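You operate a simulated robot arm through the tools that you are given. There is no shell and no other tool.

You are at the controls of a simulated robot arm. One attempt, no reset.

JOB
Put things in order on the brown-topped red bench. At the end: the white caps box stands where the black sleeve stood; the black sleeve from the brown-topped red bench stands on top of the blue block; the black probe from the brown-topped red bench stands where the green stopper stood; the green stopper is in the grey tray; the brown carton (marked "FILTER") from the brown-topped red bench stands where the black probe stood; whatever was shut is shut again. Leave all else as you found it, and nothing knocked over.

Only the result counts: the job must be done as asked and must still hold three seconds after the hand-in. Knocking over, shifting, dropping, spilling or breaking anything else fails it. Lids that push on must go on centred and level and be pressed home; caps that screw on are set level and turned clockwise until they are tight.

ROBOT AND FRAMES
A 6-joint arm with a two-finger parallel gripper, fixed in place. Base frame: the origin is on the floor under the middle of its stand, x ahead of it, y to its left, z up; the work surface is at about z = 850. Readings come in mm, degrees, newtons and seconds.
With the tool pointing down near the work surface it reaches from about 360 to 760 mm from the base axis. Its first joint turns from -66.0 to 66.0 degrees. Payload 2.45 kg.
The tool frame sits at the grasp point between the pads (the TCP): z along the fingers, y along the line on which they close. The tips reach 24 mm beyond it. Largest opening 68 mm; finger width 17, thickness 10; the body of the gripper, 40 by 70 mm, starts 41 mm behind the TCP.
Orientation is that of the tool frame in the base frame, as a unit quaternion [w, x, y, z]. With the fingers straight down and closing along the base's y, the tool's x points along the base's -x, its y along +y and its z along -z.

CONTROLS
- The arm moves only by the tool play_rows. Its argument "series" is text: rows parted by semicolons, each of 7 numbers parted by spaces: the shift along the base's x, y, z in mm, then the turn, a rotation vector about the base's x, y, z in degrees, then the finger opening in mm, from 0 to 68. In form: dx dy dz wx wy wz hand; .... A call has 1 to 20 rows; each row is the pose to reach, as a shift and turn from the pose commanded when the call began. A row lasts 0.2 s, in which the tool goes at most 50 mm and 8.6 degrees; a call with a longer step from one row to the next is refused whole, and so is a gripper value outside its range. Where a pose cannot be reached the arm comes as near as it can. A force on the tool above 40 N (or 10 N above the force at the start of the call, whichever is more), or a blocked arm, ends the call early, and 0.2 s more pass. The fingers move at their own pace (about 108 mm/s each) and stop on an object; they squeeze with about 32 N. The grip force told is the motor's: it shows also when the fingers shut on nothing. Time passes only in rows, and 0.2 s behind the last, so rows that repeat a pose let the fingers close. It gives the time, the measured TCP pose, the force on the tool (base axes), the opening and the grip force at its end, in the units of the frame above (readings bear some noise), with the torque about the TCP (base axes, N m) and any sound that the robot's microphone picked up.
- Cameras (640 x 400 px; columns grow to the right, rows downward): "scene" is fixed at [165.5, 417.9, 1453.4]; the picture's right is [-0.76, -0.65, 0.00], its down [-0.44, 0.52, -0.73] and it looks along [0.48, -0.56, -0.68] (base axes); focal length 341 px, centre (320, 200). "wrist" rides on the gripper at [84, 11, -75] in the tool frame; the picture's right is [-0.13, 0.99, 0.00], its down [-0.60, -0.08, -0.79] and it looks along [-0.79, -0.10, 0.61] (tool axes); focal length 251 px, centre (320, 200). There is no depth. A picture from a camera that has moved, and an enlarged one, comes with that camera's place and axes in the base frame and with its lens.
- get_image(camera): a new picture of that camera. The clock stands still meanwhile.
- close_up(camera, box): a new picture of the part [left, top, right, bottom] of that camera's present view, enlarged. The clock stands still meanwhile.
- sign_off(): hands the job in; it is judged then, once.

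Places have to be worked out from the pictures, the camera data and where the tool is seen. Open the gripper and draw the arm clear of the work before you hand the job in, unless the task says otherwise.

The tools are called as a command line: name --argument value ..., lists and objects as JSON in quotes. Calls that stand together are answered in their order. play_rows: Moves the arm, as the interface text tells. Its arguments: {"type":"object","properties":{"series":{"type":"string"}},"required":["series"]} The other tools are called the same way: get_image (camera) takes a picture; close_up (camera, box) takes an enlarged picture of a part of a camera's view; sign_off () hands the job in.

At the start:

```text
time: 0.0
position: [435.5, -36.6, 1136.6]
orientation: [0.0, 0.001, 1.0, 0.0]
wrist_force: [0.4, 0.1, -0.8]
ft_torque: [0.04, -0.01, 0.01]
opening: 68.0
grip_force: 0.1
```

scene: 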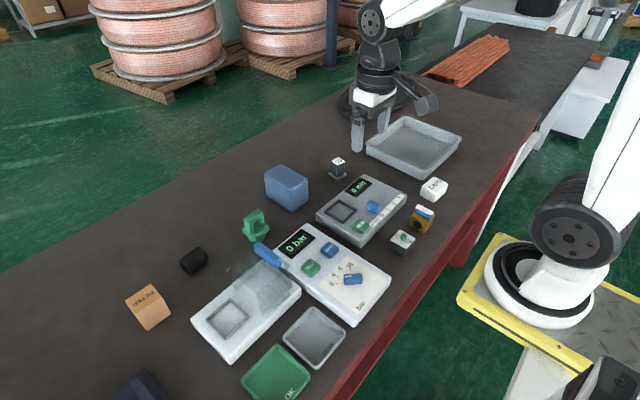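
wrist: 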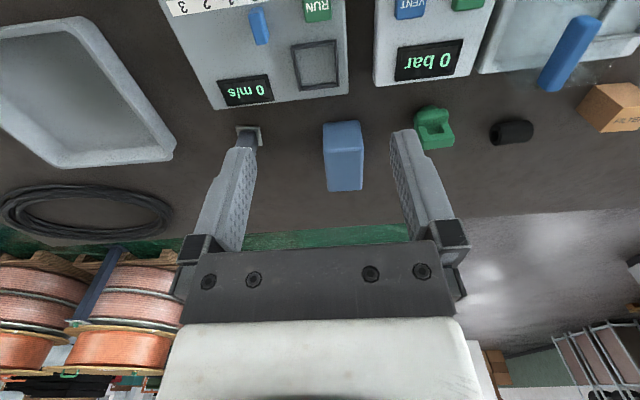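

I start by looking at the scene in detail before moving anything.

close_up --camera "scene" --box '[220, 140, 460, 290]'

close_up --camera "scene" --box '[100, 230, 420, 400]'

close_up --camera "scene" --box '[320, 80, 480, 180]'

close_up --camera "scene" --box '[370, 160, 470, 260]'

```text
2.67 times, centred on (340, 215) of scene
camera zoom: at [165.5, 417.9, 1453.4], right [-0.76, -0.65, 0.0], down [-0.44, 0.52, -0.73], along [0.48, -0.56, -0.68], focal length 909 px, centre (267, 160)
```

zoom: 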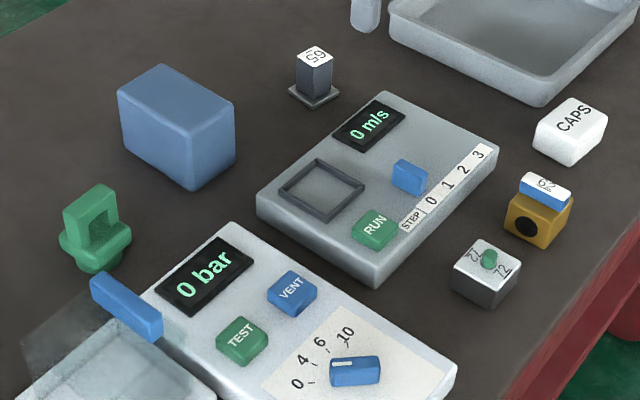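

```text
2.00 times, centred on (260, 315) of scene
camera zoom: at [165.5, 417.9, 1453.4], right [-0.76, -0.65, 0.0], down [-0.44, 0.52, -0.73], along [0.48, -0.56, -0.68], focal length 682 px, centre (440, -30)
```

zoom: 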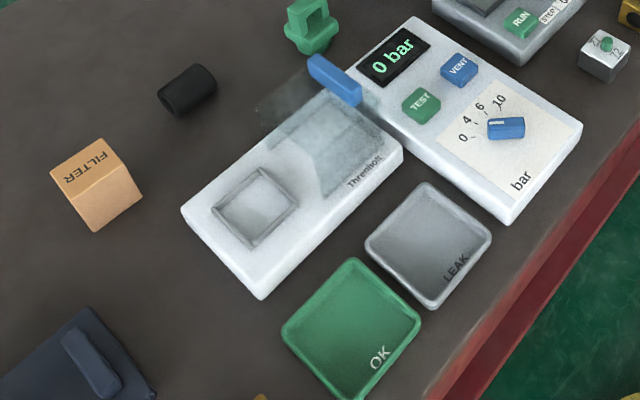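

```text
4.00 times, centred on (400, 130) of scene
camera zoom: at [165.5, 417.9, 1453.4], right [-0.76, -0.65, 0.0], down [-0.44, 0.52, -0.73], along [0.48, -0.56, -0.68], focal length 1363 px, centre (0, 480)
```

zoom: 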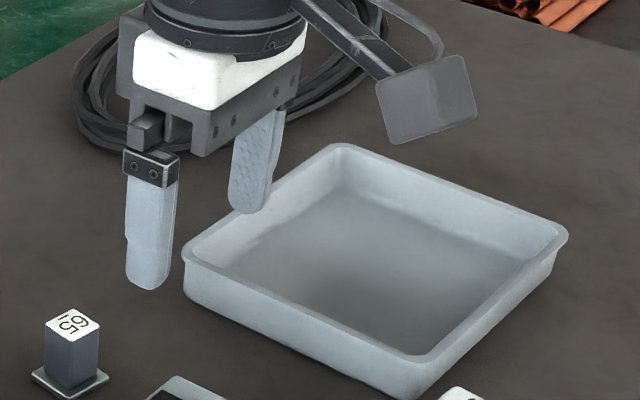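

```text
4.00 times, centred on (420, 210) of scene
camera zoom: at [165.5, 417.9, 1453.4], right [-0.76, -0.65, 0.0], down [-0.44, 0.52, -0.73], along [0.48, -0.56, -0.68], focal length 1363 px, centre (-80, 160)
```

zoom: 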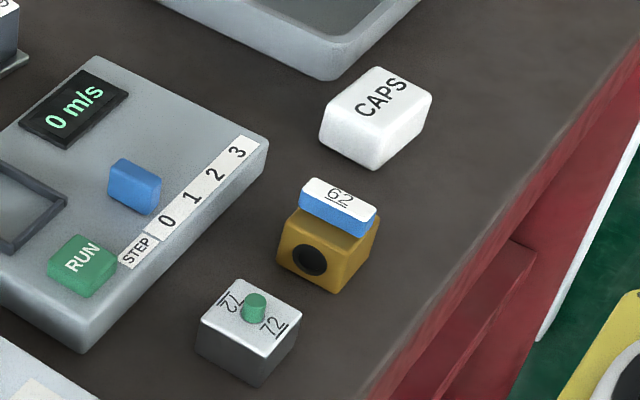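

close_up --camera "wrist" --box '[200, 80, 360, 200]'

close_up --camera "wrist" --box '[400, 0, 640, 160]'

close_up --camera "scene" --box '[60, 330, 220, 400]'

close_up --camera "scene" --box '[440, 0, 640, 120]'

```text
3.33 times, centred on (280, 140) of wrist
camera zoom: at [353.5, -25.5, 1211.7], right [0.13, 0.99, 0.0], down [0.6, -0.08, 0.79], along [0.79, -0.1, -0.61], focal length 838 px, centre (453, 400)
```

zoom: 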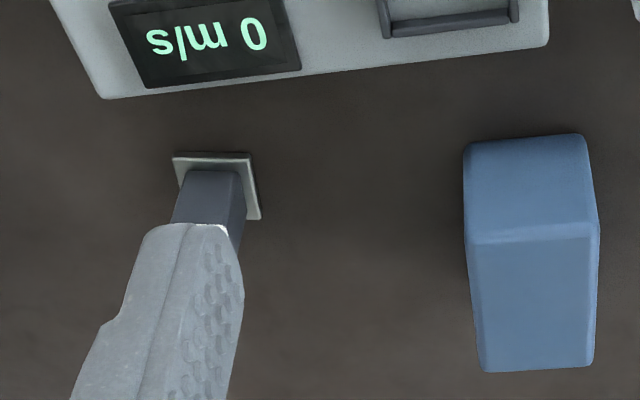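

```text
2.50 times, centred on (520, 80) of wrist
camera zoom: at [353.5, -25.5, 1211.7], right [0.13, 0.99, 0.0], down [0.6, -0.08, 0.79], along [0.79, -0.1, -0.61], focal length 629 px, centre (-180, 500)
```

zoom: 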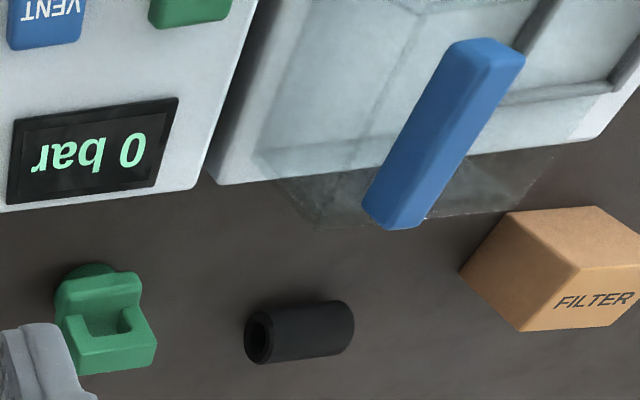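

```text
4.00 times, centred on (140, 365) of scene
camera zoom: at [165.5, 417.9, 1453.4], right [-0.76, -0.65, 0.0], down [-0.44, 0.52, -0.73], along [0.48, -0.56, -0.68], focal length 1363 px, centre (1040, -460)
```

zoom: 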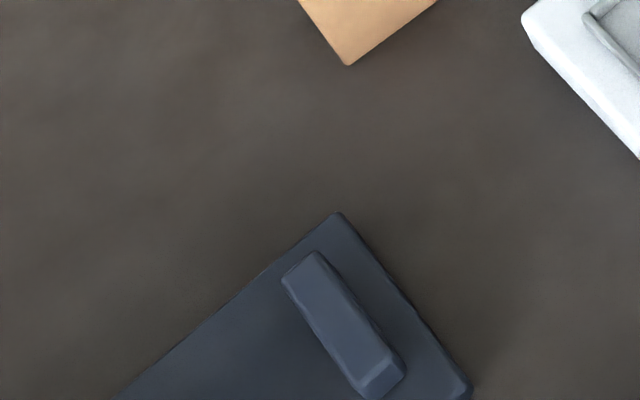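

```text
3.20 times, centred on (540, 60) of scene
camera zoom: at [165.5, 417.9, 1453.4], right [-0.76, -0.65, 0.0], down [-0.44, 0.52, -0.73], along [0.48, -0.56, -0.68], focal length 1090 px, centre (-384, 648)
```

zoom: 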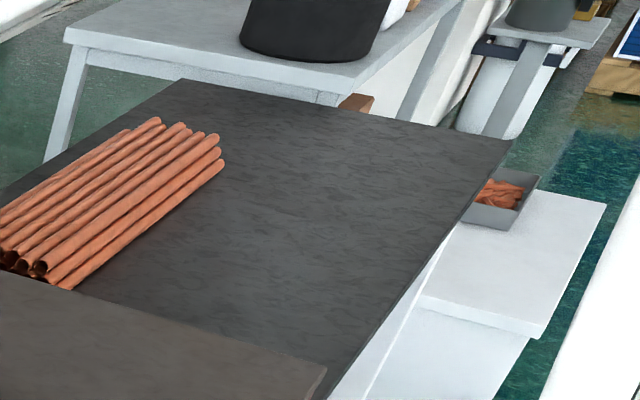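

The black cylinder near (663, 252) looks like the sleeve (a tube lying on its side). I have not found the probe yet, so I swing the wrist camera to the left to survey the navy box and that side of the bench.

play_rows --series "0 48 0 0 0 0 68; 0 96 0 0 0 0 68; 0 144 0 0 0 0 68; 0 192 0 0 0 0 68; 0 240 0 0 0 0 68; 0 288 0 0 0 0 68; 0 330 0 0 0 0 68; 0 330 0 0 0 0 68"

get_image --camera "wrist"

get_image --camera "scene"

```text
time: 1.8
position: [435.6, 295.5, 1136.8]
orientation: [0.001, 0.0, 1.0, 0.0]
wrist_force: [0.4, -0.8, -0.3]
ft_torque: [-0.01, -0.02, -0.01]
opening: 68.1
grip_force: 0.0
```

```text
taken
camera wrist: at [352.7, 307.4, 1212.8], right [0.13, 0.99, 0.0], down [0.6, -0.08, 0.79], along [0.79, -0.1, -0.61], focal length 251 px, centre (320, 200)
```

wrist: 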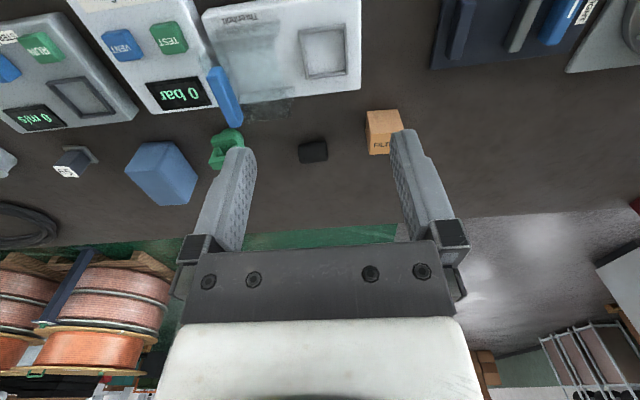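

```text
taken
```

scene: 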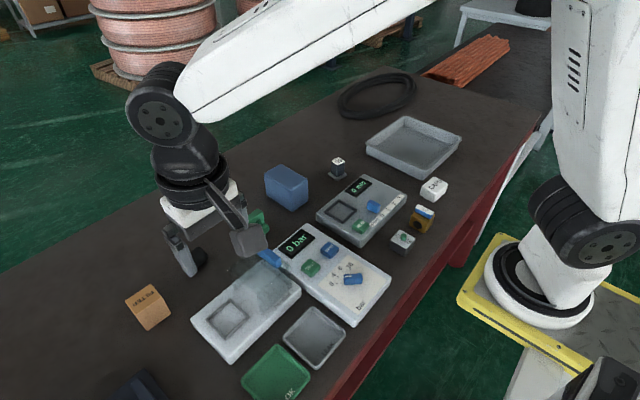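

The navy unit at the left has several levers or handles on it and there is another device beyond it. I turn the camera to the left for a better look.

play_rows --series "-10 10 0 0 0 8.5 68; -30 20 0 0 0 17 68; -50 30 0 0 0 25.5 68; -70 40 0 0 0 34 68; -90 50 0 0 0 42 68; -100 50 0 0 0 48 68; -100 50 0 0 0 48 68"

get_image --camera "wrist"

```text
time: 3.4
position: [334.9, 341.6, 1136.5]
orientation: [0.0, -0.407, 0.913, 0.0]
wrist_force: [0.2, -0.7, -0.6]
ft_torque: [0.02, 0.02, 0.0]
opening: 68.0
grip_force: 0.1
```

```text
taken
camera wrist: at [272.5, 288.3, 1212.2], right [-0.65, 0.76, 0.0], down [0.46, 0.4, 0.79], along [0.6, 0.52, -0.61], focal length 251 px, centre (320, 200)
```

wrist: 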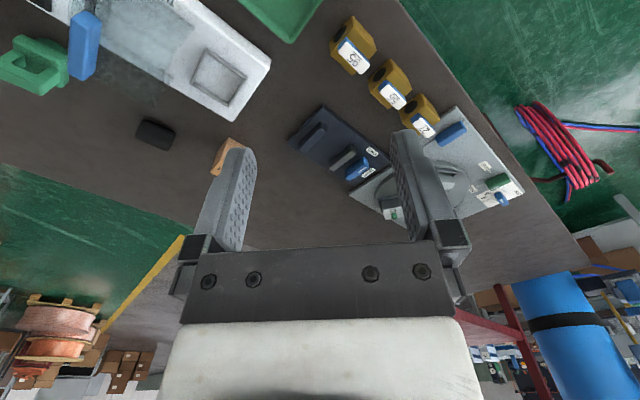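

close_up --camera "wrist" --box '[270, 0, 540, 230]'

close_up --camera "wrist" --box '[0, 0, 270, 190]'

```text
1.74 times, centred on (405, 115) of wrist
camera zoom: at [272.5, 288.3, 1212.2], right [-0.65, 0.76, 0.0], down [0.46, 0.4, 0.79], along [0.6, 0.52, -0.61], focal length 437 px, centre (172, 348)
```

zoom: 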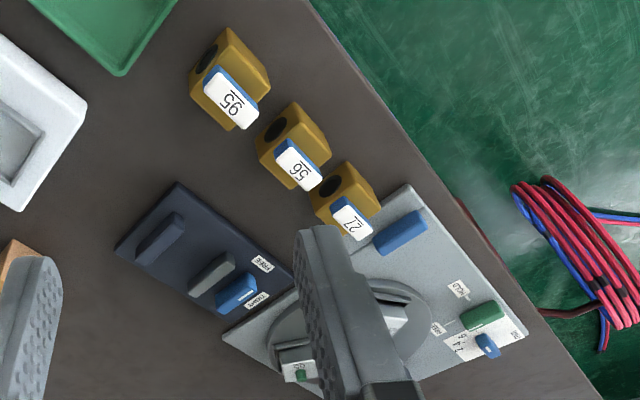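

```text
2.11 times, centred on (135, 95) of wrist
camera zoom: at [272.5, 288.3, 1212.2], right [-0.65, 0.76, 0.0], down [0.46, 0.4, 0.79], along [0.6, 0.52, -0.61], focal length 529 px, centre (710, 421)
```

zoom: 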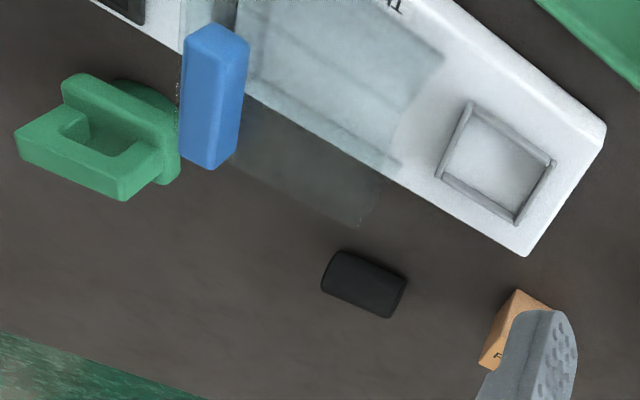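

The left side has a navy clamp unit, a turntable unit and three gold gauges, but I have not yet seen a clear "probe". I turn the camera to look along the bench toward -y to survey the middle and right.

play_rows --series "5 0 0 0 0 -8.5 68; 20 0 0 0 0 -17 68; 40 0 0 0 0 -25.5 68; 60 0 0 0 0 -34 68; 80 0 0 0 0 -42.5 68; 90 0 0 0 0 -51 68; 95 0 0 0 0 -59.5 68; 100 0 0 0 0 -68 68; 100 0 0 0 0 -76.5 68; 100 0 0 0 0 -85 68; 100 0 0 0 0 -93.5 68; 100 0 0 0 0 -102 68; 100 0 0 0 0 -110 68; 100 0 0 0 0 -118 68; 100 0 0 0 0 -126 68; 100 0 0 0 0 -133 68; 100 0 0 0 0 -138 68; 100 0 0 0 0 -138 68"

get_image --camera "wrist"

```text
time: 7.2
position: [435.6, 342.8, 1136.3]
orientation: [0.0, 0.708, 0.707, 0.0]
wrist_force: [1.2, 0.6, 0.5]
ft_torque: [0.0, -0.01, 0.02]
opening: 68.0
grip_force: 0.1
```

```text
taken
camera wrist: at [448.7, 426.9, 1211.4], right [0.99, -0.13, 0.0], down [-0.08, -0.6, 0.79], along [-0.1, -0.79, -0.61], focal length 251 px, centre (320, 200)
```

wrist: 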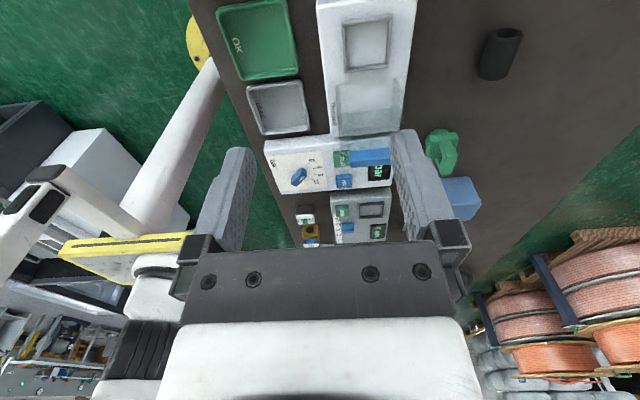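

close_up --camera "wrist" --box '[420, 0, 580, 220]'

close_up --camera "wrist" --box '[240, 0, 440, 250]'

```text
1.82 times, centred on (500, 110) of wrist
camera zoom: at [448.7, 426.9, 1211.4], right [0.99, -0.13, 0.0], down [-0.08, -0.6, 0.79], along [-0.1, -0.79, -0.61], focal length 457 px, centre (-7, 364)
```

zoom: 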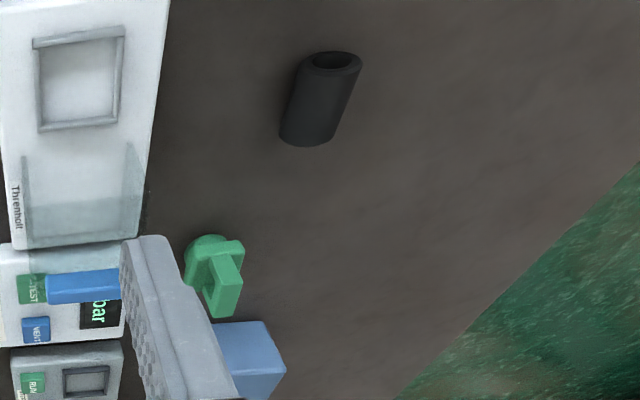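

```text
1.60 times, centred on (340, 125) of wrist
camera zoom: at [448.7, 426.9, 1211.4], right [0.99, -0.13, 0.0], down [-0.08, -0.6, 0.79], along [-0.1, -0.79, -0.61], focal length 402 px, centre (288, 320)
```

zoom: 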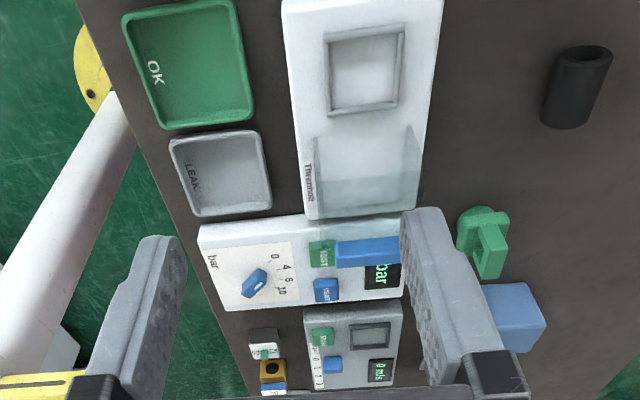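

The black tube lies with its axis roughly along y and is open at both ends, so it is the sleeve. Next I survey the right side, keeping the camera looking along -y.

play_rows --series "0 -45 0 0 0 0 68; 0 -90 0 0 0 0 68; 0 -135 0 0 0 0 68; 0 -180 0 0 0 0 68; 0 -225 0 0 0 0 68; 0 -270 0 0 0 0 68; 0 -315 0 0 0 0 68; 0 -345 0 0 0 0 68; 0 -345 0 0 0 0 68"

get_image --camera "wrist"

get_image --camera "scene"

```text
time: 9.2
position: [434.9, -1.0, 1137.0]
orientation: [0.001, 0.707, 0.707, -0.001]
wrist_force: [0.2, -1.4, 0.1]
ft_torque: [0.01, 0.0, -0.02]
opening: 68.3
grip_force: 0.0
```

```text
taken
camera wrist: at [447.8, 83.7, 1211.6], right [0.99, -0.13, 0.0], down [-0.08, -0.6, 0.79], along [-0.1, -0.79, -0.61], focal length 251 px, centre (320, 200)
```

wrist: 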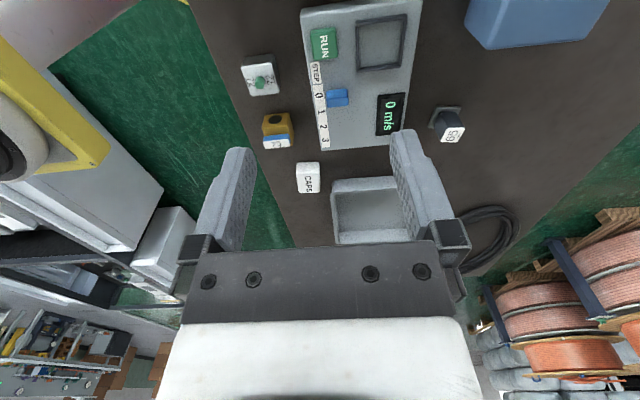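

```text
taken
```

scene: 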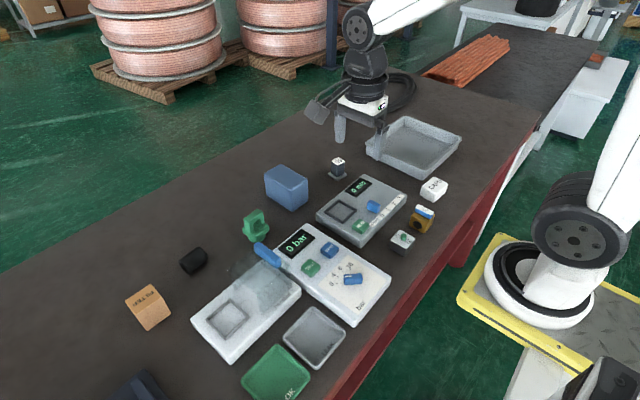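

close_up --camera "wrist" --box '[400, 70, 520, 170]'

close_up --camera "wrist" --box '[220, 30, 360, 200]'

close_up --camera "scene" --box '[310, 140, 370, 200]'

close_up --camera "scene" --box '[170, 200, 300, 360]'

```text
4.00 times, centred on (460, 120) of wrist
camera zoom: at [447.8, 83.7, 1211.6], right [0.99, -0.13, 0.0], down [-0.08, -0.6, 0.79], along [-0.1, -0.79, -0.61], focal length 1006 px, centre (-240, 520)
```

zoom: 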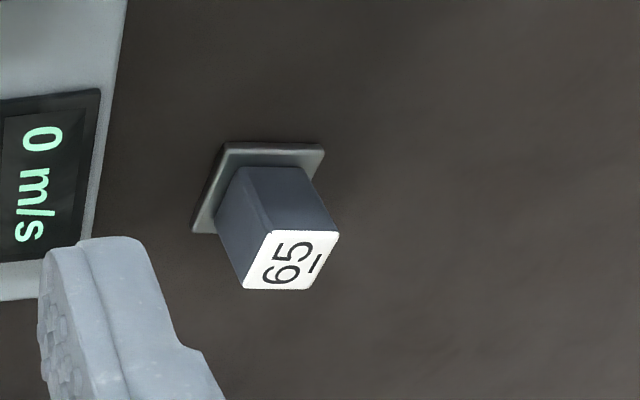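

```text
2.35 times, centred on (290, 115) of wrist
camera zoom: at [447.8, 83.7, 1211.6], right [0.99, -0.13, 0.0], down [-0.08, -0.6, 0.79], along [-0.1, -0.79, -0.61], focal length 592 px, centre (391, 400)
```

zoom: 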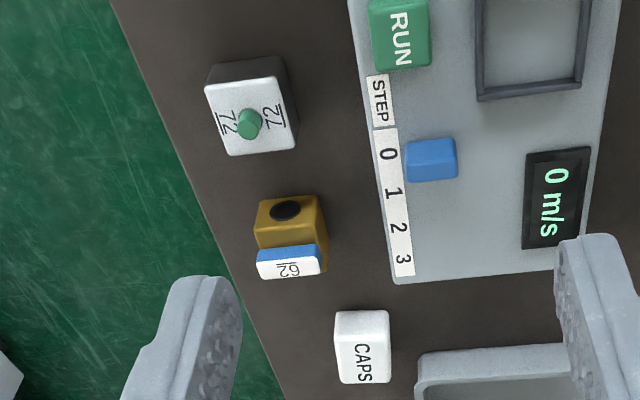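

```text
6.67 times, centred on (340, 170) of scene
camera zoom: at [165.5, 417.9, 1453.4], right [-0.76, -0.65, 0.0], down [-0.44, 0.52, -0.73], along [0.48, -0.56, -0.68], focal length 2272 px, centre (187, 400)
```

zoom: 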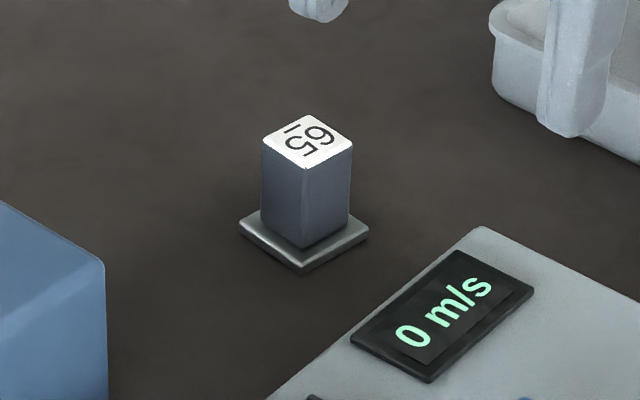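

```text
2.50 times, centred on (235, 280) of scene
camera zoom: at [165.5, 417.9, 1453.4], right [-0.76, -0.65, 0.0], down [-0.44, 0.52, -0.73], along [0.48, -0.56, -0.68], focal length 852 px, centre (532, 0)
```

zoom: 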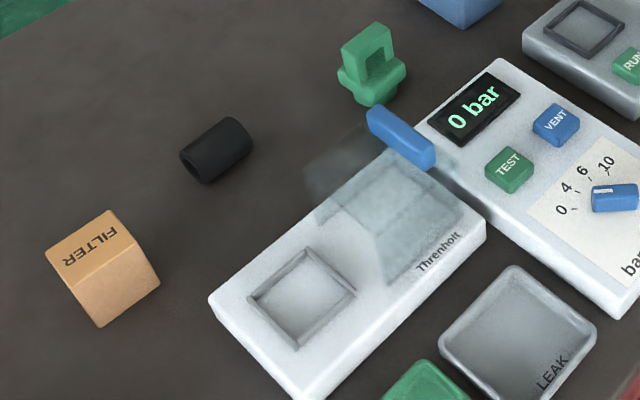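

No probe is visible on the right; the "65" piece is a slate-grey post on a steel foot. I go back left and look along +y for a full view of the far left of the bench.

play_rows --series "0 0 0 0 0 8.5 68; 0 10 0 0 0 17 68; 0 20 0 0 0 25.5 68; 0 40 0 0 0 34 68; 0 60 0 0 0 42.5 68; 0 80 0 0 0 51 68; 0 100 0 0 0 59.5 68; 0 120 0 0 0 68 68; 0 140 0 0 0 76.5 68; 0 160 0 0 0 85 68; 0 180 0 0 0 93.5 68; 0 200 0 0 0 102 68; 0 220 0 0 0 110.5 68; 0 240 0 0 0 119 68; 0 260 0 0 0 127.5 68; 0 280 0 0 0 136 68; 0 300 0 0 0 144.5 68; 0 300 0 0 0 153 68; 0 300 0 0 0 161.5 68; 0 300 0 0 0 170 68"

get_image --camera "wrist"

```text
time: 13.4
position: [434.5, 298.0, 1136.1]
orientation: [0.0, -0.644, 0.765, -0.001]
wrist_force: [0.5, 0.1, 0.3]
ft_torque: [0.0, -0.02, -0.01]
opening: 68.0
grip_force: 0.0
```

```text
taken
camera wrist: at [411.8, 217.5, 1212.1], right [-0.95, 0.3, 0.0], down [0.18, 0.58, 0.79], along [0.24, 0.76, -0.61], focal length 251 px, centre (320, 200)
```

wrist: 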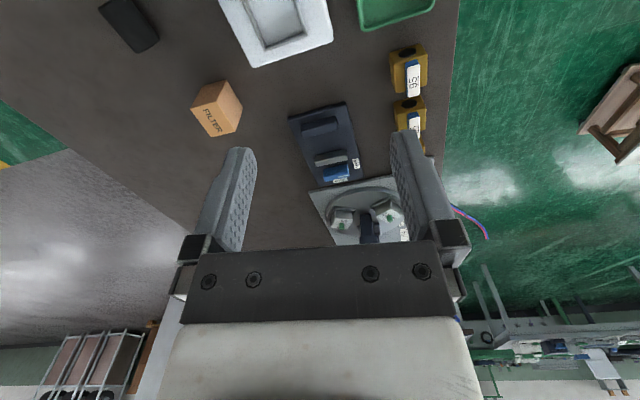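

close_up --camera "wrist" --box '[260, 60, 460, 250]'

close_up --camera "wrist" --box '[80, 0, 350, 150]'

```text
2.11 times, centred on (360, 155) of wrist
camera zoom: at [411.8, 217.5, 1212.1], right [-0.95, 0.3, 0.0], down [0.18, 0.58, 0.79], along [0.24, 0.76, -0.61], focal length 529 px, centre (236, 295)
```

zoom: 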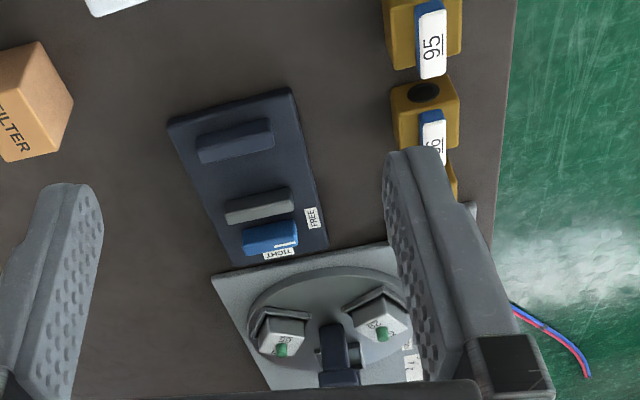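

```text
2.37 times, centred on (215, 75) of wrist
camera zoom: at [411.8, 217.5, 1212.1], right [-0.95, 0.3, 0.0], down [0.18, 0.58, 0.79], along [0.24, 0.76, -0.61], focal length 596 px, centre (569, 496)
```

zoom: 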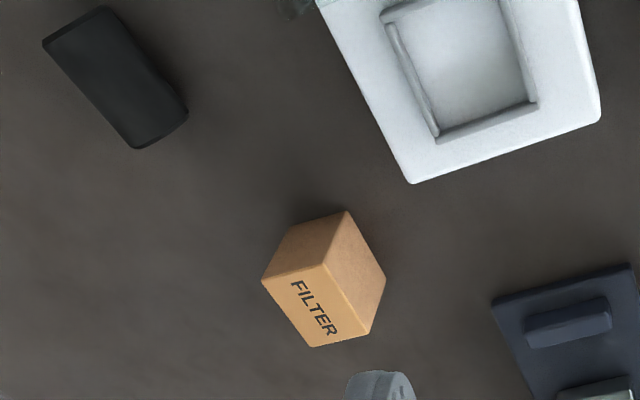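

The clamp is empty and the turntable carries only two valves. I now want a close look at the white "Threnholt" unit with the transparent hood, which may contain something.

play_rows --series "-10 -10 0 0 0 -8 68; -20 -20 0 0 0 -16 68; -30 -30 0 0 0 -24 68; -40 -40 0 0 0 -32 68; -50 -50 0 0 0 -40 68; -60 -60 0 0 0 -48 68; -65 -70 0 0 0 -56 68; -70 -80 0 0 0 -64 68; -70 -85 0 0 0 -72 68; -70 -90 0 0 0 -80 68; -70 -90 0 0 0 -80 68"

get_image --camera "wrist"

```text
time: 15.8
position: [365.8, 207.8, 1136.6]
orientation: [0.0, 0.001, 1.0, 0.0]
wrist_force: [0.1, -0.2, 0.3]
ft_torque: [0.01, -0.02, 0.04]
opening: 68.0
grip_force: 0.0
```

```text
taken
camera wrist: at [283.7, 219.2, 1211.3], right [0.13, 0.99, 0.0], down [0.6, -0.08, 0.79], along [0.79, -0.1, -0.61], focal length 251 px, centre (320, 200)
```

wrist: 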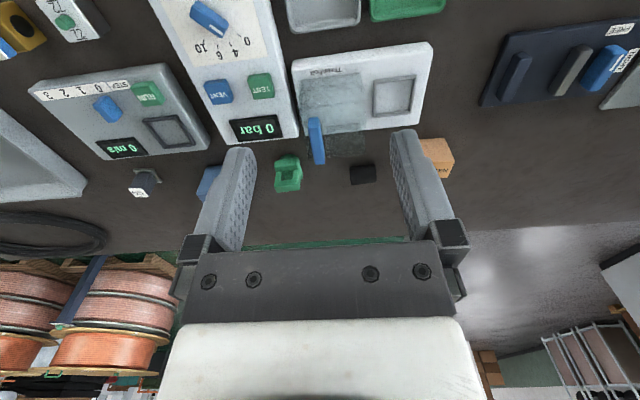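

close_up --camera "wrist" --box '[270, 30, 450, 200]'

close_up --camera "wrist" --box '[0, 0, 220, 210]'

```text
2.35 times, centred on (360, 115) of wrist
camera zoom: at [283.7, 219.2, 1211.3], right [0.13, 0.99, 0.0], down [0.6, -0.08, 0.79], along [0.79, -0.1, -0.61], focal length 592 px, centre (226, 400)
```

zoom: 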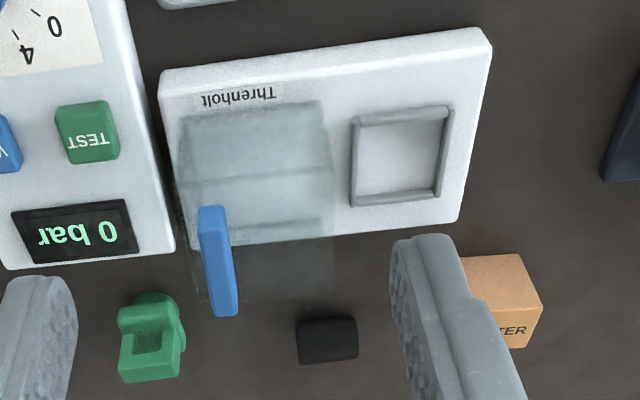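

```text
1.90 times, centred on (110, 105) of wrist
camera zoom: at [283.7, 219.2, 1211.3], right [0.13, 0.99, 0.0], down [0.6, -0.08, 0.79], along [0.79, -0.1, -0.61], focal length 479 px, centre (720, 381)
```

zoom: 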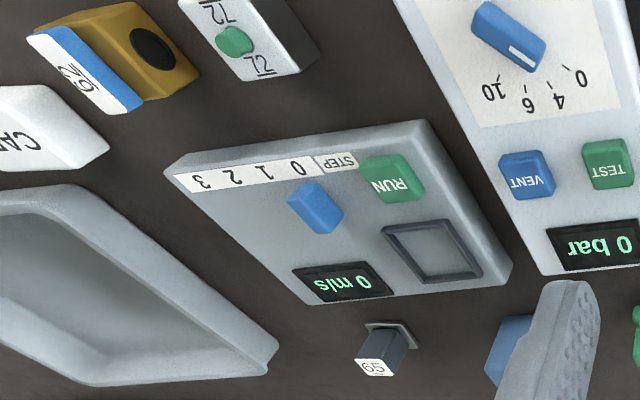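

The hood is empty and its device isn't holding anything. I check the remaining blind spots (behind the blue block, around the tray and coil) from the right side.

play_rows --series "0 -48 0 0 0 0 68; 10 -96 0 0 0 0 68; 20 -144 0 0 0 0 68; 30 -192 0 0 0 0 68; 40 -240 0 0 0 8 68; 50 -288 0 0 0 16 68; 60 -336 0 0 0 24 68; 70 -384 0 0 0 32 68; 80 -430 0 0 0 40 68; 100 -460 0 0 0 45 68; 120 -480 0 0 0 45 68; 120 -480 0 0 0 45 68"

get_image --camera "wrist"

```text
time: 18.4
position: [486.0, -274.9, 1136.9]
orientation: [0.0, -0.383, 0.924, 0.0]
wrist_force: [-0.9, 0.7, -0.1]
ft_torque: [0.02, 0.02, 0.02]
opening: 68.1
grip_force: 0.0
```

```text
taken
camera wrist: at [421.0, -325.8, 1212.2], right [-0.61, 0.79, 0.0], down [0.48, 0.37, 0.79], along [0.63, 0.48, -0.61], focal length 251 px, centre (320, 200)
```

wrist: 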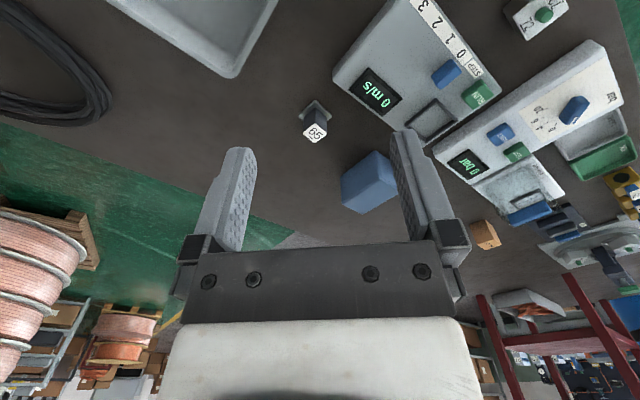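

close_up --camera "wrist" --box '[230, 60, 430, 250]'

close_up --camera "wrist" --box '[430, 100, 640, 270]'

close_up --camera "wrist" --box '[0, 0, 280, 180]'

```text
2.11 times, centred on (330, 155) of wrist
camera zoom: at [421.0, -325.8, 1212.2], right [-0.61, 0.79, 0.0], down [0.48, 0.37, 0.79], along [0.63, 0.48, -0.61], focal length 529 px, centre (299, 295)
```

zoom: 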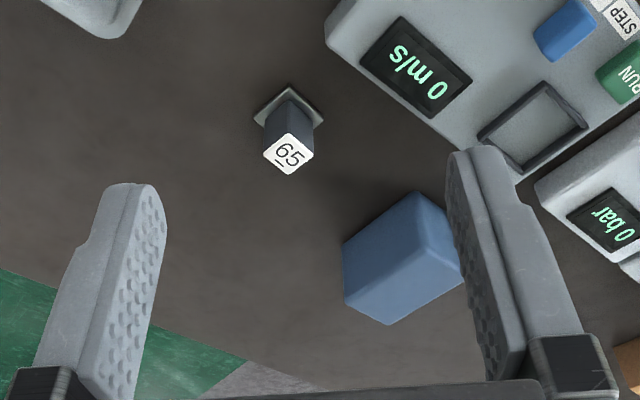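

```text
2.35 times, centred on (535, 185) of wrist
camera zoom: at [421.0, -325.8, 1212.2], right [-0.61, 0.79, 0.0], down [0.48, 0.37, 0.79], along [0.63, 0.48, -0.61], focal length 592 px, centre (-186, 235)
```

zoom: 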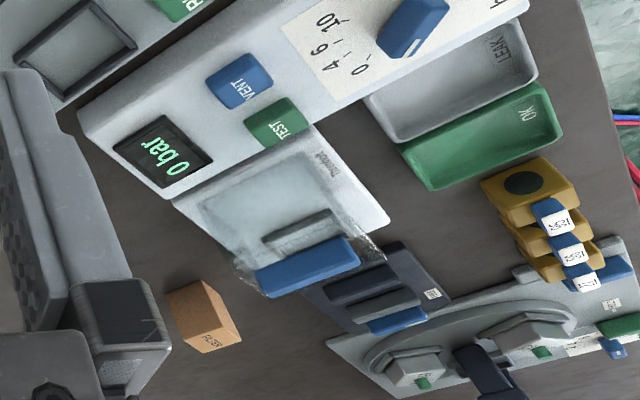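

```text
2.22 times, centred on (140, 90) of wrist
camera zoom: at [421.0, -325.8, 1212.2], right [-0.61, 0.79, 0.0], down [0.48, 0.37, 0.79], along [0.63, 0.48, -0.61], focal length 559 px, centre (720, 444)
```

zoom: 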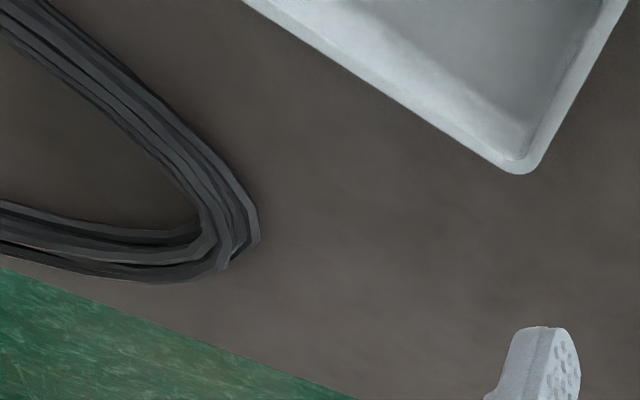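

The "65" post (dark body on a square foot, matching the m/s unit's socket) is the likeliest "black probe", but I check the far left end once more before deciding.

play_rows --series "-20 45 0 0 0 0 68; -40 90 0 0 0 0 68; -50 135 0 0 0 0 68; -60 180 0 0 0 0 68; -60 225 0 0 0 0 68; -60 270 0 0 0 0 68; -60 315 0 0 0 0 68; -60 360 0 0 0 0 68; -60 405 0 0 0 0 68; -60 450 0 0 0 0 68; -60 495 0 0 0 5 68; -60 540 0 0 0 10 68; -60 585 0 0 0 16 68; -60 630 0 0 0 24 68; -60 670 0 0 0 32 68; -60 700 0 0 0 40 68; -60 715 0 0 0 45 68; -60 715 0 0 0 45 68"

get_image --camera "wrist"

```text
time: 22.2
position: [425.4, 443.1, 1136.7]
orientation: [0.0, 0.709, -0.706, 0.0]
wrist_force: [-0.4, -0.5, 0.4]
ft_torque: [-0.01, 0.01, 0.06]
opening: 68.0
grip_force: 0.1
```

```text
taken
camera wrist: at [416.6, 359.5, 1211.7], right [-0.99, 0.13, 0.0], down [0.08, 0.6, 0.79], along [0.1, 0.79, -0.61], focal length 251 px, centre (320, 200)
```

wrist: 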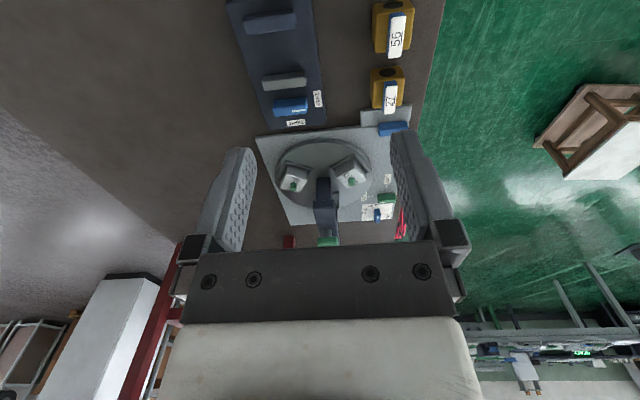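

close_up --camera "wrist" --box '[230, 70, 430, 250]'

```text
2.22 times, centred on (330, 160) of wrist
camera zoom: at [416.6, 359.5, 1211.7], right [-0.99, 0.13, 0.0], down [0.08, 0.6, 0.79], along [0.1, 0.79, -0.61], focal length 559 px, centre (298, 289)
```

zoom: 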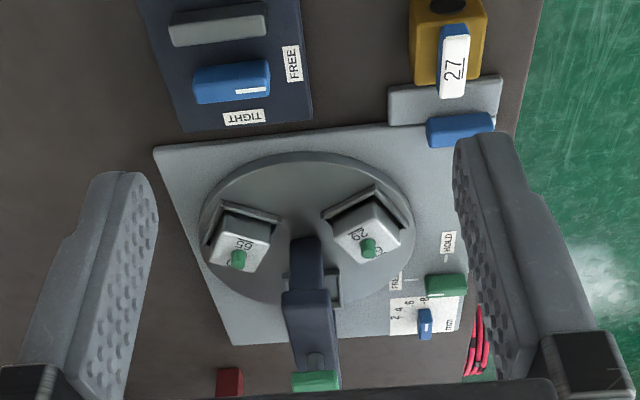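

The far left is a torque press with a turntable; no probe there, so the "65" post is the black probe. Now I go to the green stopper (about (641, 99)) and look at it from close above.

play_rows --series "10 -35 0 0 0 -8 68; 20 -70 0 0 0 -16 68; 40 -105 0 0 0 -24 68; 60 -140 0 0 0 -32 68; 80 -175 0 0 0 -40 68; 100 -210 0 0 0 -48 68; 120 -245 0 0 0 -56 68; 140 -280 0 0 0 -64 68; 160 -310 0 0 0 -72 68; 180 -344 0 0 0 -80 68; 200 -344 -40 0 0 -88 68; 200 -344 -80 0 0 -90 68; 200 -344 -120 0 0 -90 68; 200 -344 -120 0 0 -90 68"

get_image --camera "wrist"

get_image --camera "scene"

```text
time: 25.2
position: [626.7, 99.2, 1017.3]
orientation: [0.0, 0.0, 1.0, 0.001]
wrist_force: [-0.5, 0.0, 1.6]
ft_torque: [-0.02, 0.01, -0.01]
opening: 67.9
grip_force: 0.1
```

```text
taken
camera wrist: at [544.6, 110.2, 1092.8], right [0.13, 0.99, 0.0], down [0.6, -0.08, 0.79], along [0.79, -0.1, -0.61], focal length 251 px, centre (320, 200)
```

wrist: 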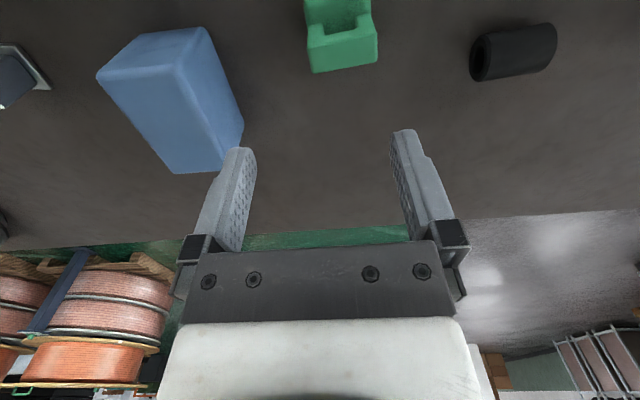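

```text
taken
```

scene: 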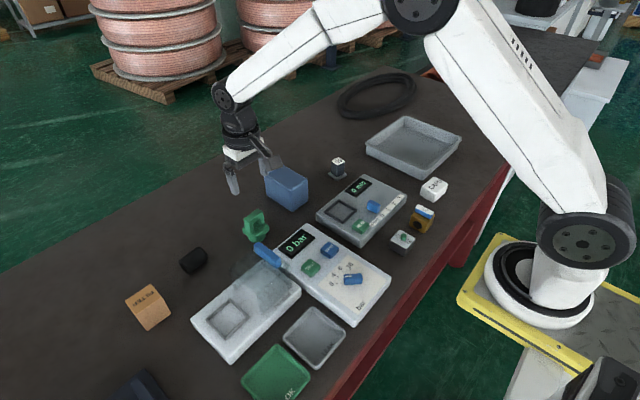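

The stopper is right under the hand at the top edge of the picture. I back off 80 mm to see it whole.

play_rows --series "-40 0 0 0 0 0 68; -80 0 0 0 0 0 68; -80 0 0 0 0 0 68; -80 0 0 0 0 0 68"

get_image --camera "wrist"

close_up --camera "wrist" --box '[260, 0, 420, 140]'

close_up --camera "wrist" --box '[380, 20, 560, 160]'

```text
time: 26.2
position: [544.0, 99.6, 1017.9]
orientation: [0.0, 0.001, 1.0, 0.0]
wrist_force: [-0.1, -0.5, -0.4]
ft_torque: [-0.01, 0.01, -0.01]
opening: 67.9
grip_force: 0.1
```

```text
taken
camera wrist: at [461.2, 111.4, 1092.7], right [0.13, 0.99, 0.0], down [0.6, -0.08, 0.79], along [0.79, -0.1, -0.61], focal length 251 px, centre (320, 200)
```

wrist: 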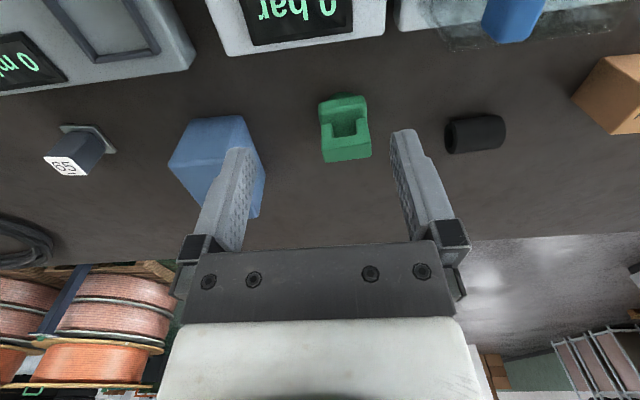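

```text
2.86 times, centred on (340, 70) of wrist
camera zoom: at [461.2, 111.4, 1092.7], right [0.13, 0.99, 0.0], down [0.6, -0.08, 0.79], along [0.79, -0.1, -0.61], focal length 718 px, centre (263, 571)
```

zoom: 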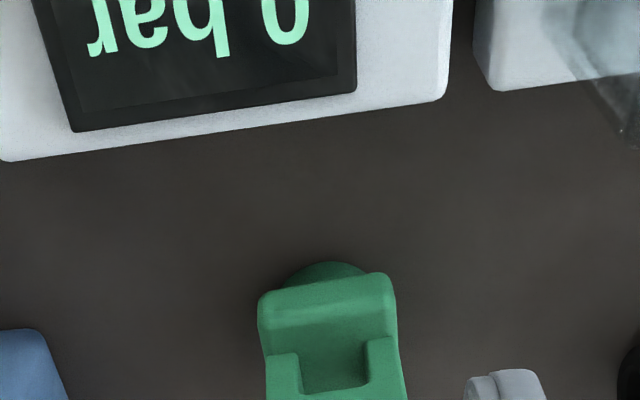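

```text
2.86 times, centred on (470, 90) of wrist
camera zoom: at [461.2, 111.4, 1092.7], right [0.13, 0.99, 0.0], down [0.6, -0.08, 0.79], along [0.79, -0.1, -0.61], focal length 718 px, centre (-109, 514)
```

zoom: 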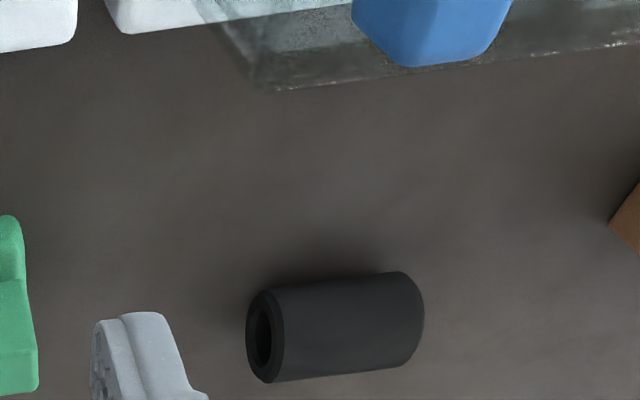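

close_up --camera "scene" --box '[230, 195, 290, 255]'

close_up --camera "wrist" --box '[300, 80, 400, 180]'

close_up --camera "scene" --box '[165, 230, 225, 290]'

```text
6.67 times, centred on (260, 225) of scene
camera zoom: at [165.5, 417.9, 1453.4], right [-0.76, -0.65, 0.0], down [-0.44, 0.52, -0.73], along [0.48, -0.56, -0.68], focal length 2272 px, centre (720, 33)
```

zoom: 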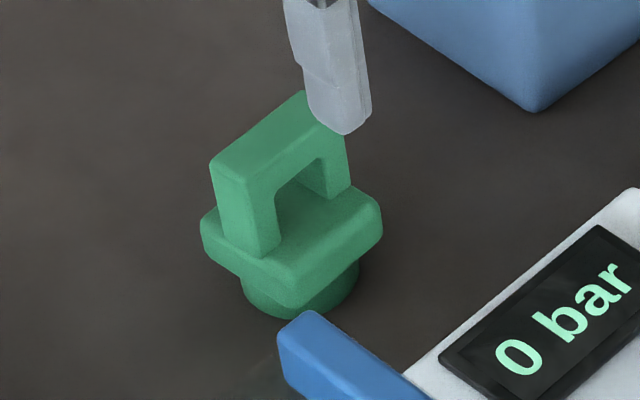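

```text
4.00 times, centred on (350, 130) of wrist
camera zoom: at [461.2, 111.4, 1092.7], right [0.13, 0.99, 0.0], down [0.6, -0.08, 0.79], along [0.79, -0.1, -0.61], focal length 1006 px, centre (200, 480)
```

zoom: 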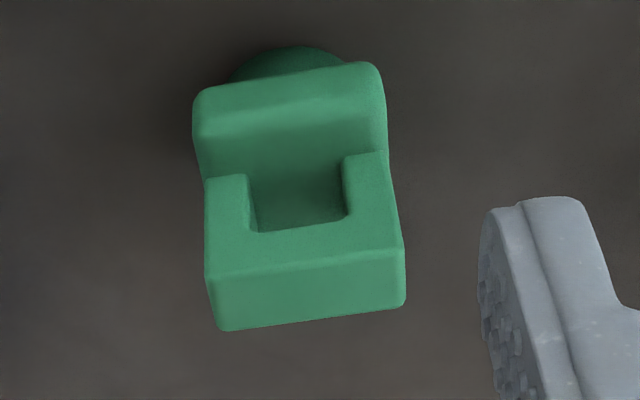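

```text
6.67 times, centred on (195, 260) of scene
camera zoom: at [165.5, 417.9, 1453.4], right [-0.76, -0.65, 0.0], down [-0.44, 0.52, -0.73], along [0.48, -0.56, -0.68], focal length 2272 px, centre (1153, -200)
```

zoom: 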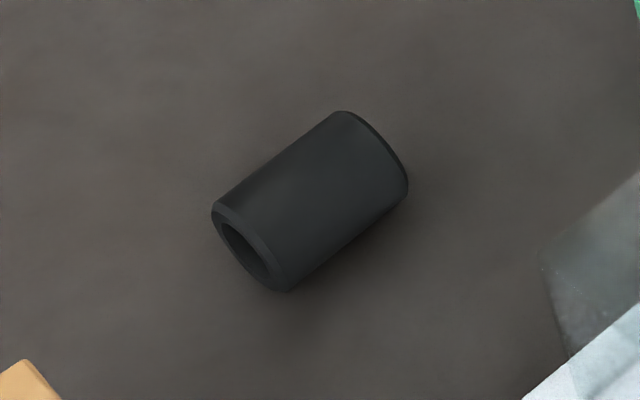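

Triangulating the stopper's handle from both cameras: bar 43 mm along y by 16 mm along x, centre about (616, 115), top z≈922, flange top ≈887. I move above it and lower the open fingers over the handle to TCP z≈914.

play_rows --series "35 8 0 0 0 0 68; 70 15.5 0 0 0 0 68; 70 15.5 -40 0 0 0 68; 70 15.5 -70 0 0 0 68; 70 15.5 -70 0 0 0 68"

get_image --camera "wrist"

close_up --camera "scene" --box '[200, 140, 320, 260]'

```text
time: 27.4
position: [616.9, 114.2, 946.0]
orientation: [0.0, 0.0, 1.0, 0.0]
wrist_force: [0.4, -0.3, -0.3]
ft_torque: [0.0, -0.01, -0.02]
opening: 68.0
grip_force: 0.0
```

```text
taken
camera wrist: at [532.9, 126.0, 1020.3], right [0.13, 0.99, 0.0], down [0.6, -0.08, 0.79], along [0.79, -0.1, -0.61], focal length 251 px, centre (320, 200)
```

wrist: 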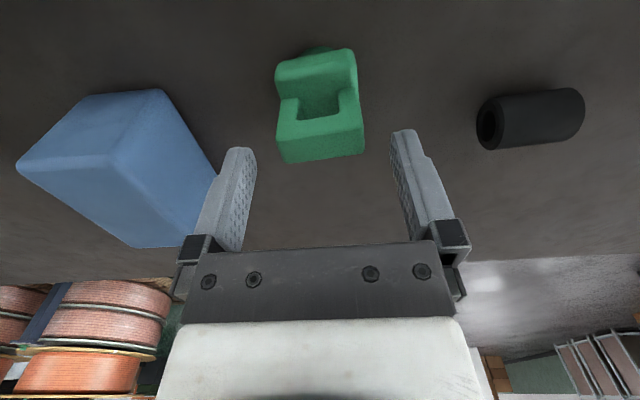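

```text
3.33 times, centred on (260, 200) of scene
camera zoom: at [165.5, 417.9, 1453.4], right [-0.76, -0.65, 0.0], down [-0.44, 0.52, -0.73], along [0.48, -0.56, -0.68], focal length 1136 px, centre (520, 200)
```

zoom: 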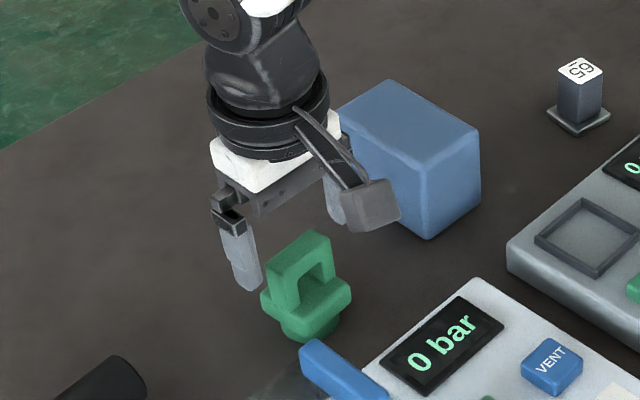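

The fingers straddle the handle centrally. I lower the remaining 32 mm and close.

play_rows --series "0 0 -15 0 0 0 68; 0 0 -28 0 0 0 68; 0 0 -32 0 0 0 68; 0 0 -32 0 0 0 30; 0 0 -32 0 0 0 30; 0 0 -32 0 0 0 30"

```text
time: 28.8
position: [614.8, 114.9, 913.9]
orientation: [0.0, 0.0, 1.0, 0.0]
wrist_force: [0.2, -1.8, 0.5]
ft_torque: [-0.05, -0.01, 0.04]
opening: 46.4
grip_force: 32.0
```

Gripped at 46 mm with 32 N. I lift straight up and check.

play_rows --series "0 0 15 0 0 0 30; 0 0 45 0 0 0 30; 0 0 85 0 0 0 30; 0 0 126 0 0 0 30; 0 0 126 0 0 0 30"

get_image --camera "wrist"

get_image --camera "scene"

```text
time: 30.0
position: [613.2, 111.9, 1038.7]
orientation: [0.001, 0.0, 1.0, -0.001]
wrist_force: [0.1, 0.8, -0.7]
ft_torque: [0.01, -0.03, 0.01]
opening: 46.5
grip_force: 32.0
```

```text
taken
camera wrist: at [532.3, 123.2, 1114.1], right [0.13, 0.99, 0.0], down [0.6, -0.08, 0.79], along [0.79, -0.1, -0.61], focal length 251 px, centre (320, 200)
```

wrist: 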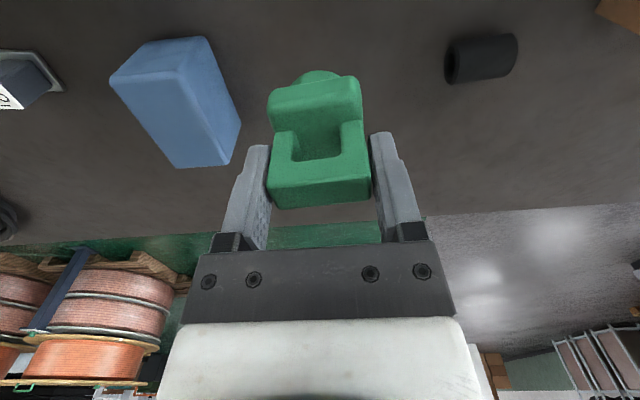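

```text
taken
```

scene: 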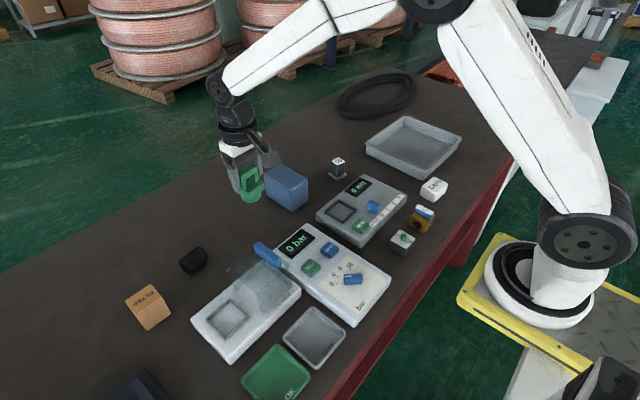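

The stopper hangs level. I carry it to the large grey tray (rim corners put it at x 413–613, y -530 to -313) and stop above its centre.

play_rows --series "-5 -25 0 0 0 0 30; -10 -65 0 0 0 0 30; -18 -105 0 0 0 0 30; -26 -145 0 0 0 0 30; -34 -185 0 0 0 0 30; -42 -225 0 0 0 0 30; -50 -265 0 0 0 0 30; -58 -305 0 0 0 0 30; -66 -345 0 0 0 0 30; -74 -385 0 0 0 0 30; -82 -425 0 0 0 0 30; -90 -465 0 0 0 0 30; -97 -505 0 0 0 0 30; -100 -530 0 0 0 0 30; -100 -535 0 0 0 0 30; -100 -535 -30 0 0 0 30; -100 -535 -55 0 0 0 30; -100 -535 -55 0 0 0 30"

get_image --camera "wrist"

close_up --camera "scene" --box '[320, 60, 480, 200]'

```text
time: 33.8
position: [516.2, -421.7, 985.6]
orientation: [-0.001, 0.0, 1.0, 0.0]
wrist_force: [-0.5, 1.0, -1.2]
ft_torque: [-0.02, 0.0, 0.0]
opening: 46.1
grip_force: 32.1
```

```text
taken
camera wrist: at [433.8, -409.7, 1061.5], right [0.13, 0.99, 0.0], down [0.6, -0.08, 0.79], along [0.79, -0.1, -0.61], focal length 251 px, centre (320, 200)
```

wrist: 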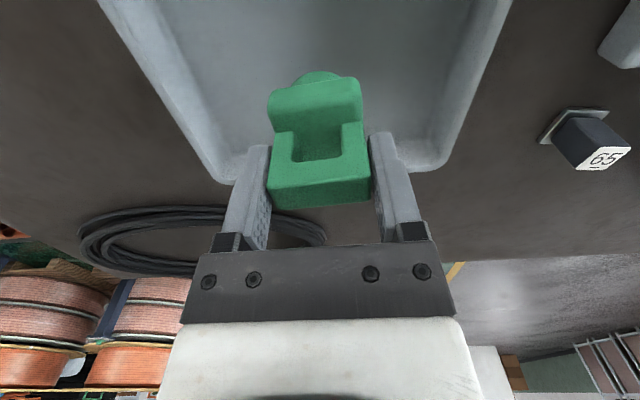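

```text
2.86 times, centred on (400, 130) of scene
camera zoom: at [165.5, 417.9, 1453.4], right [-0.76, -0.65, 0.0], down [-0.44, 0.52, -0.73], along [0.48, -0.56, -0.68], focal length 974 px, centre (91, 400)
```

zoom: 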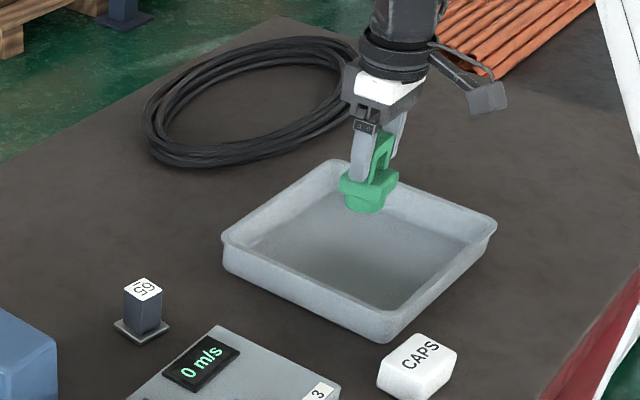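

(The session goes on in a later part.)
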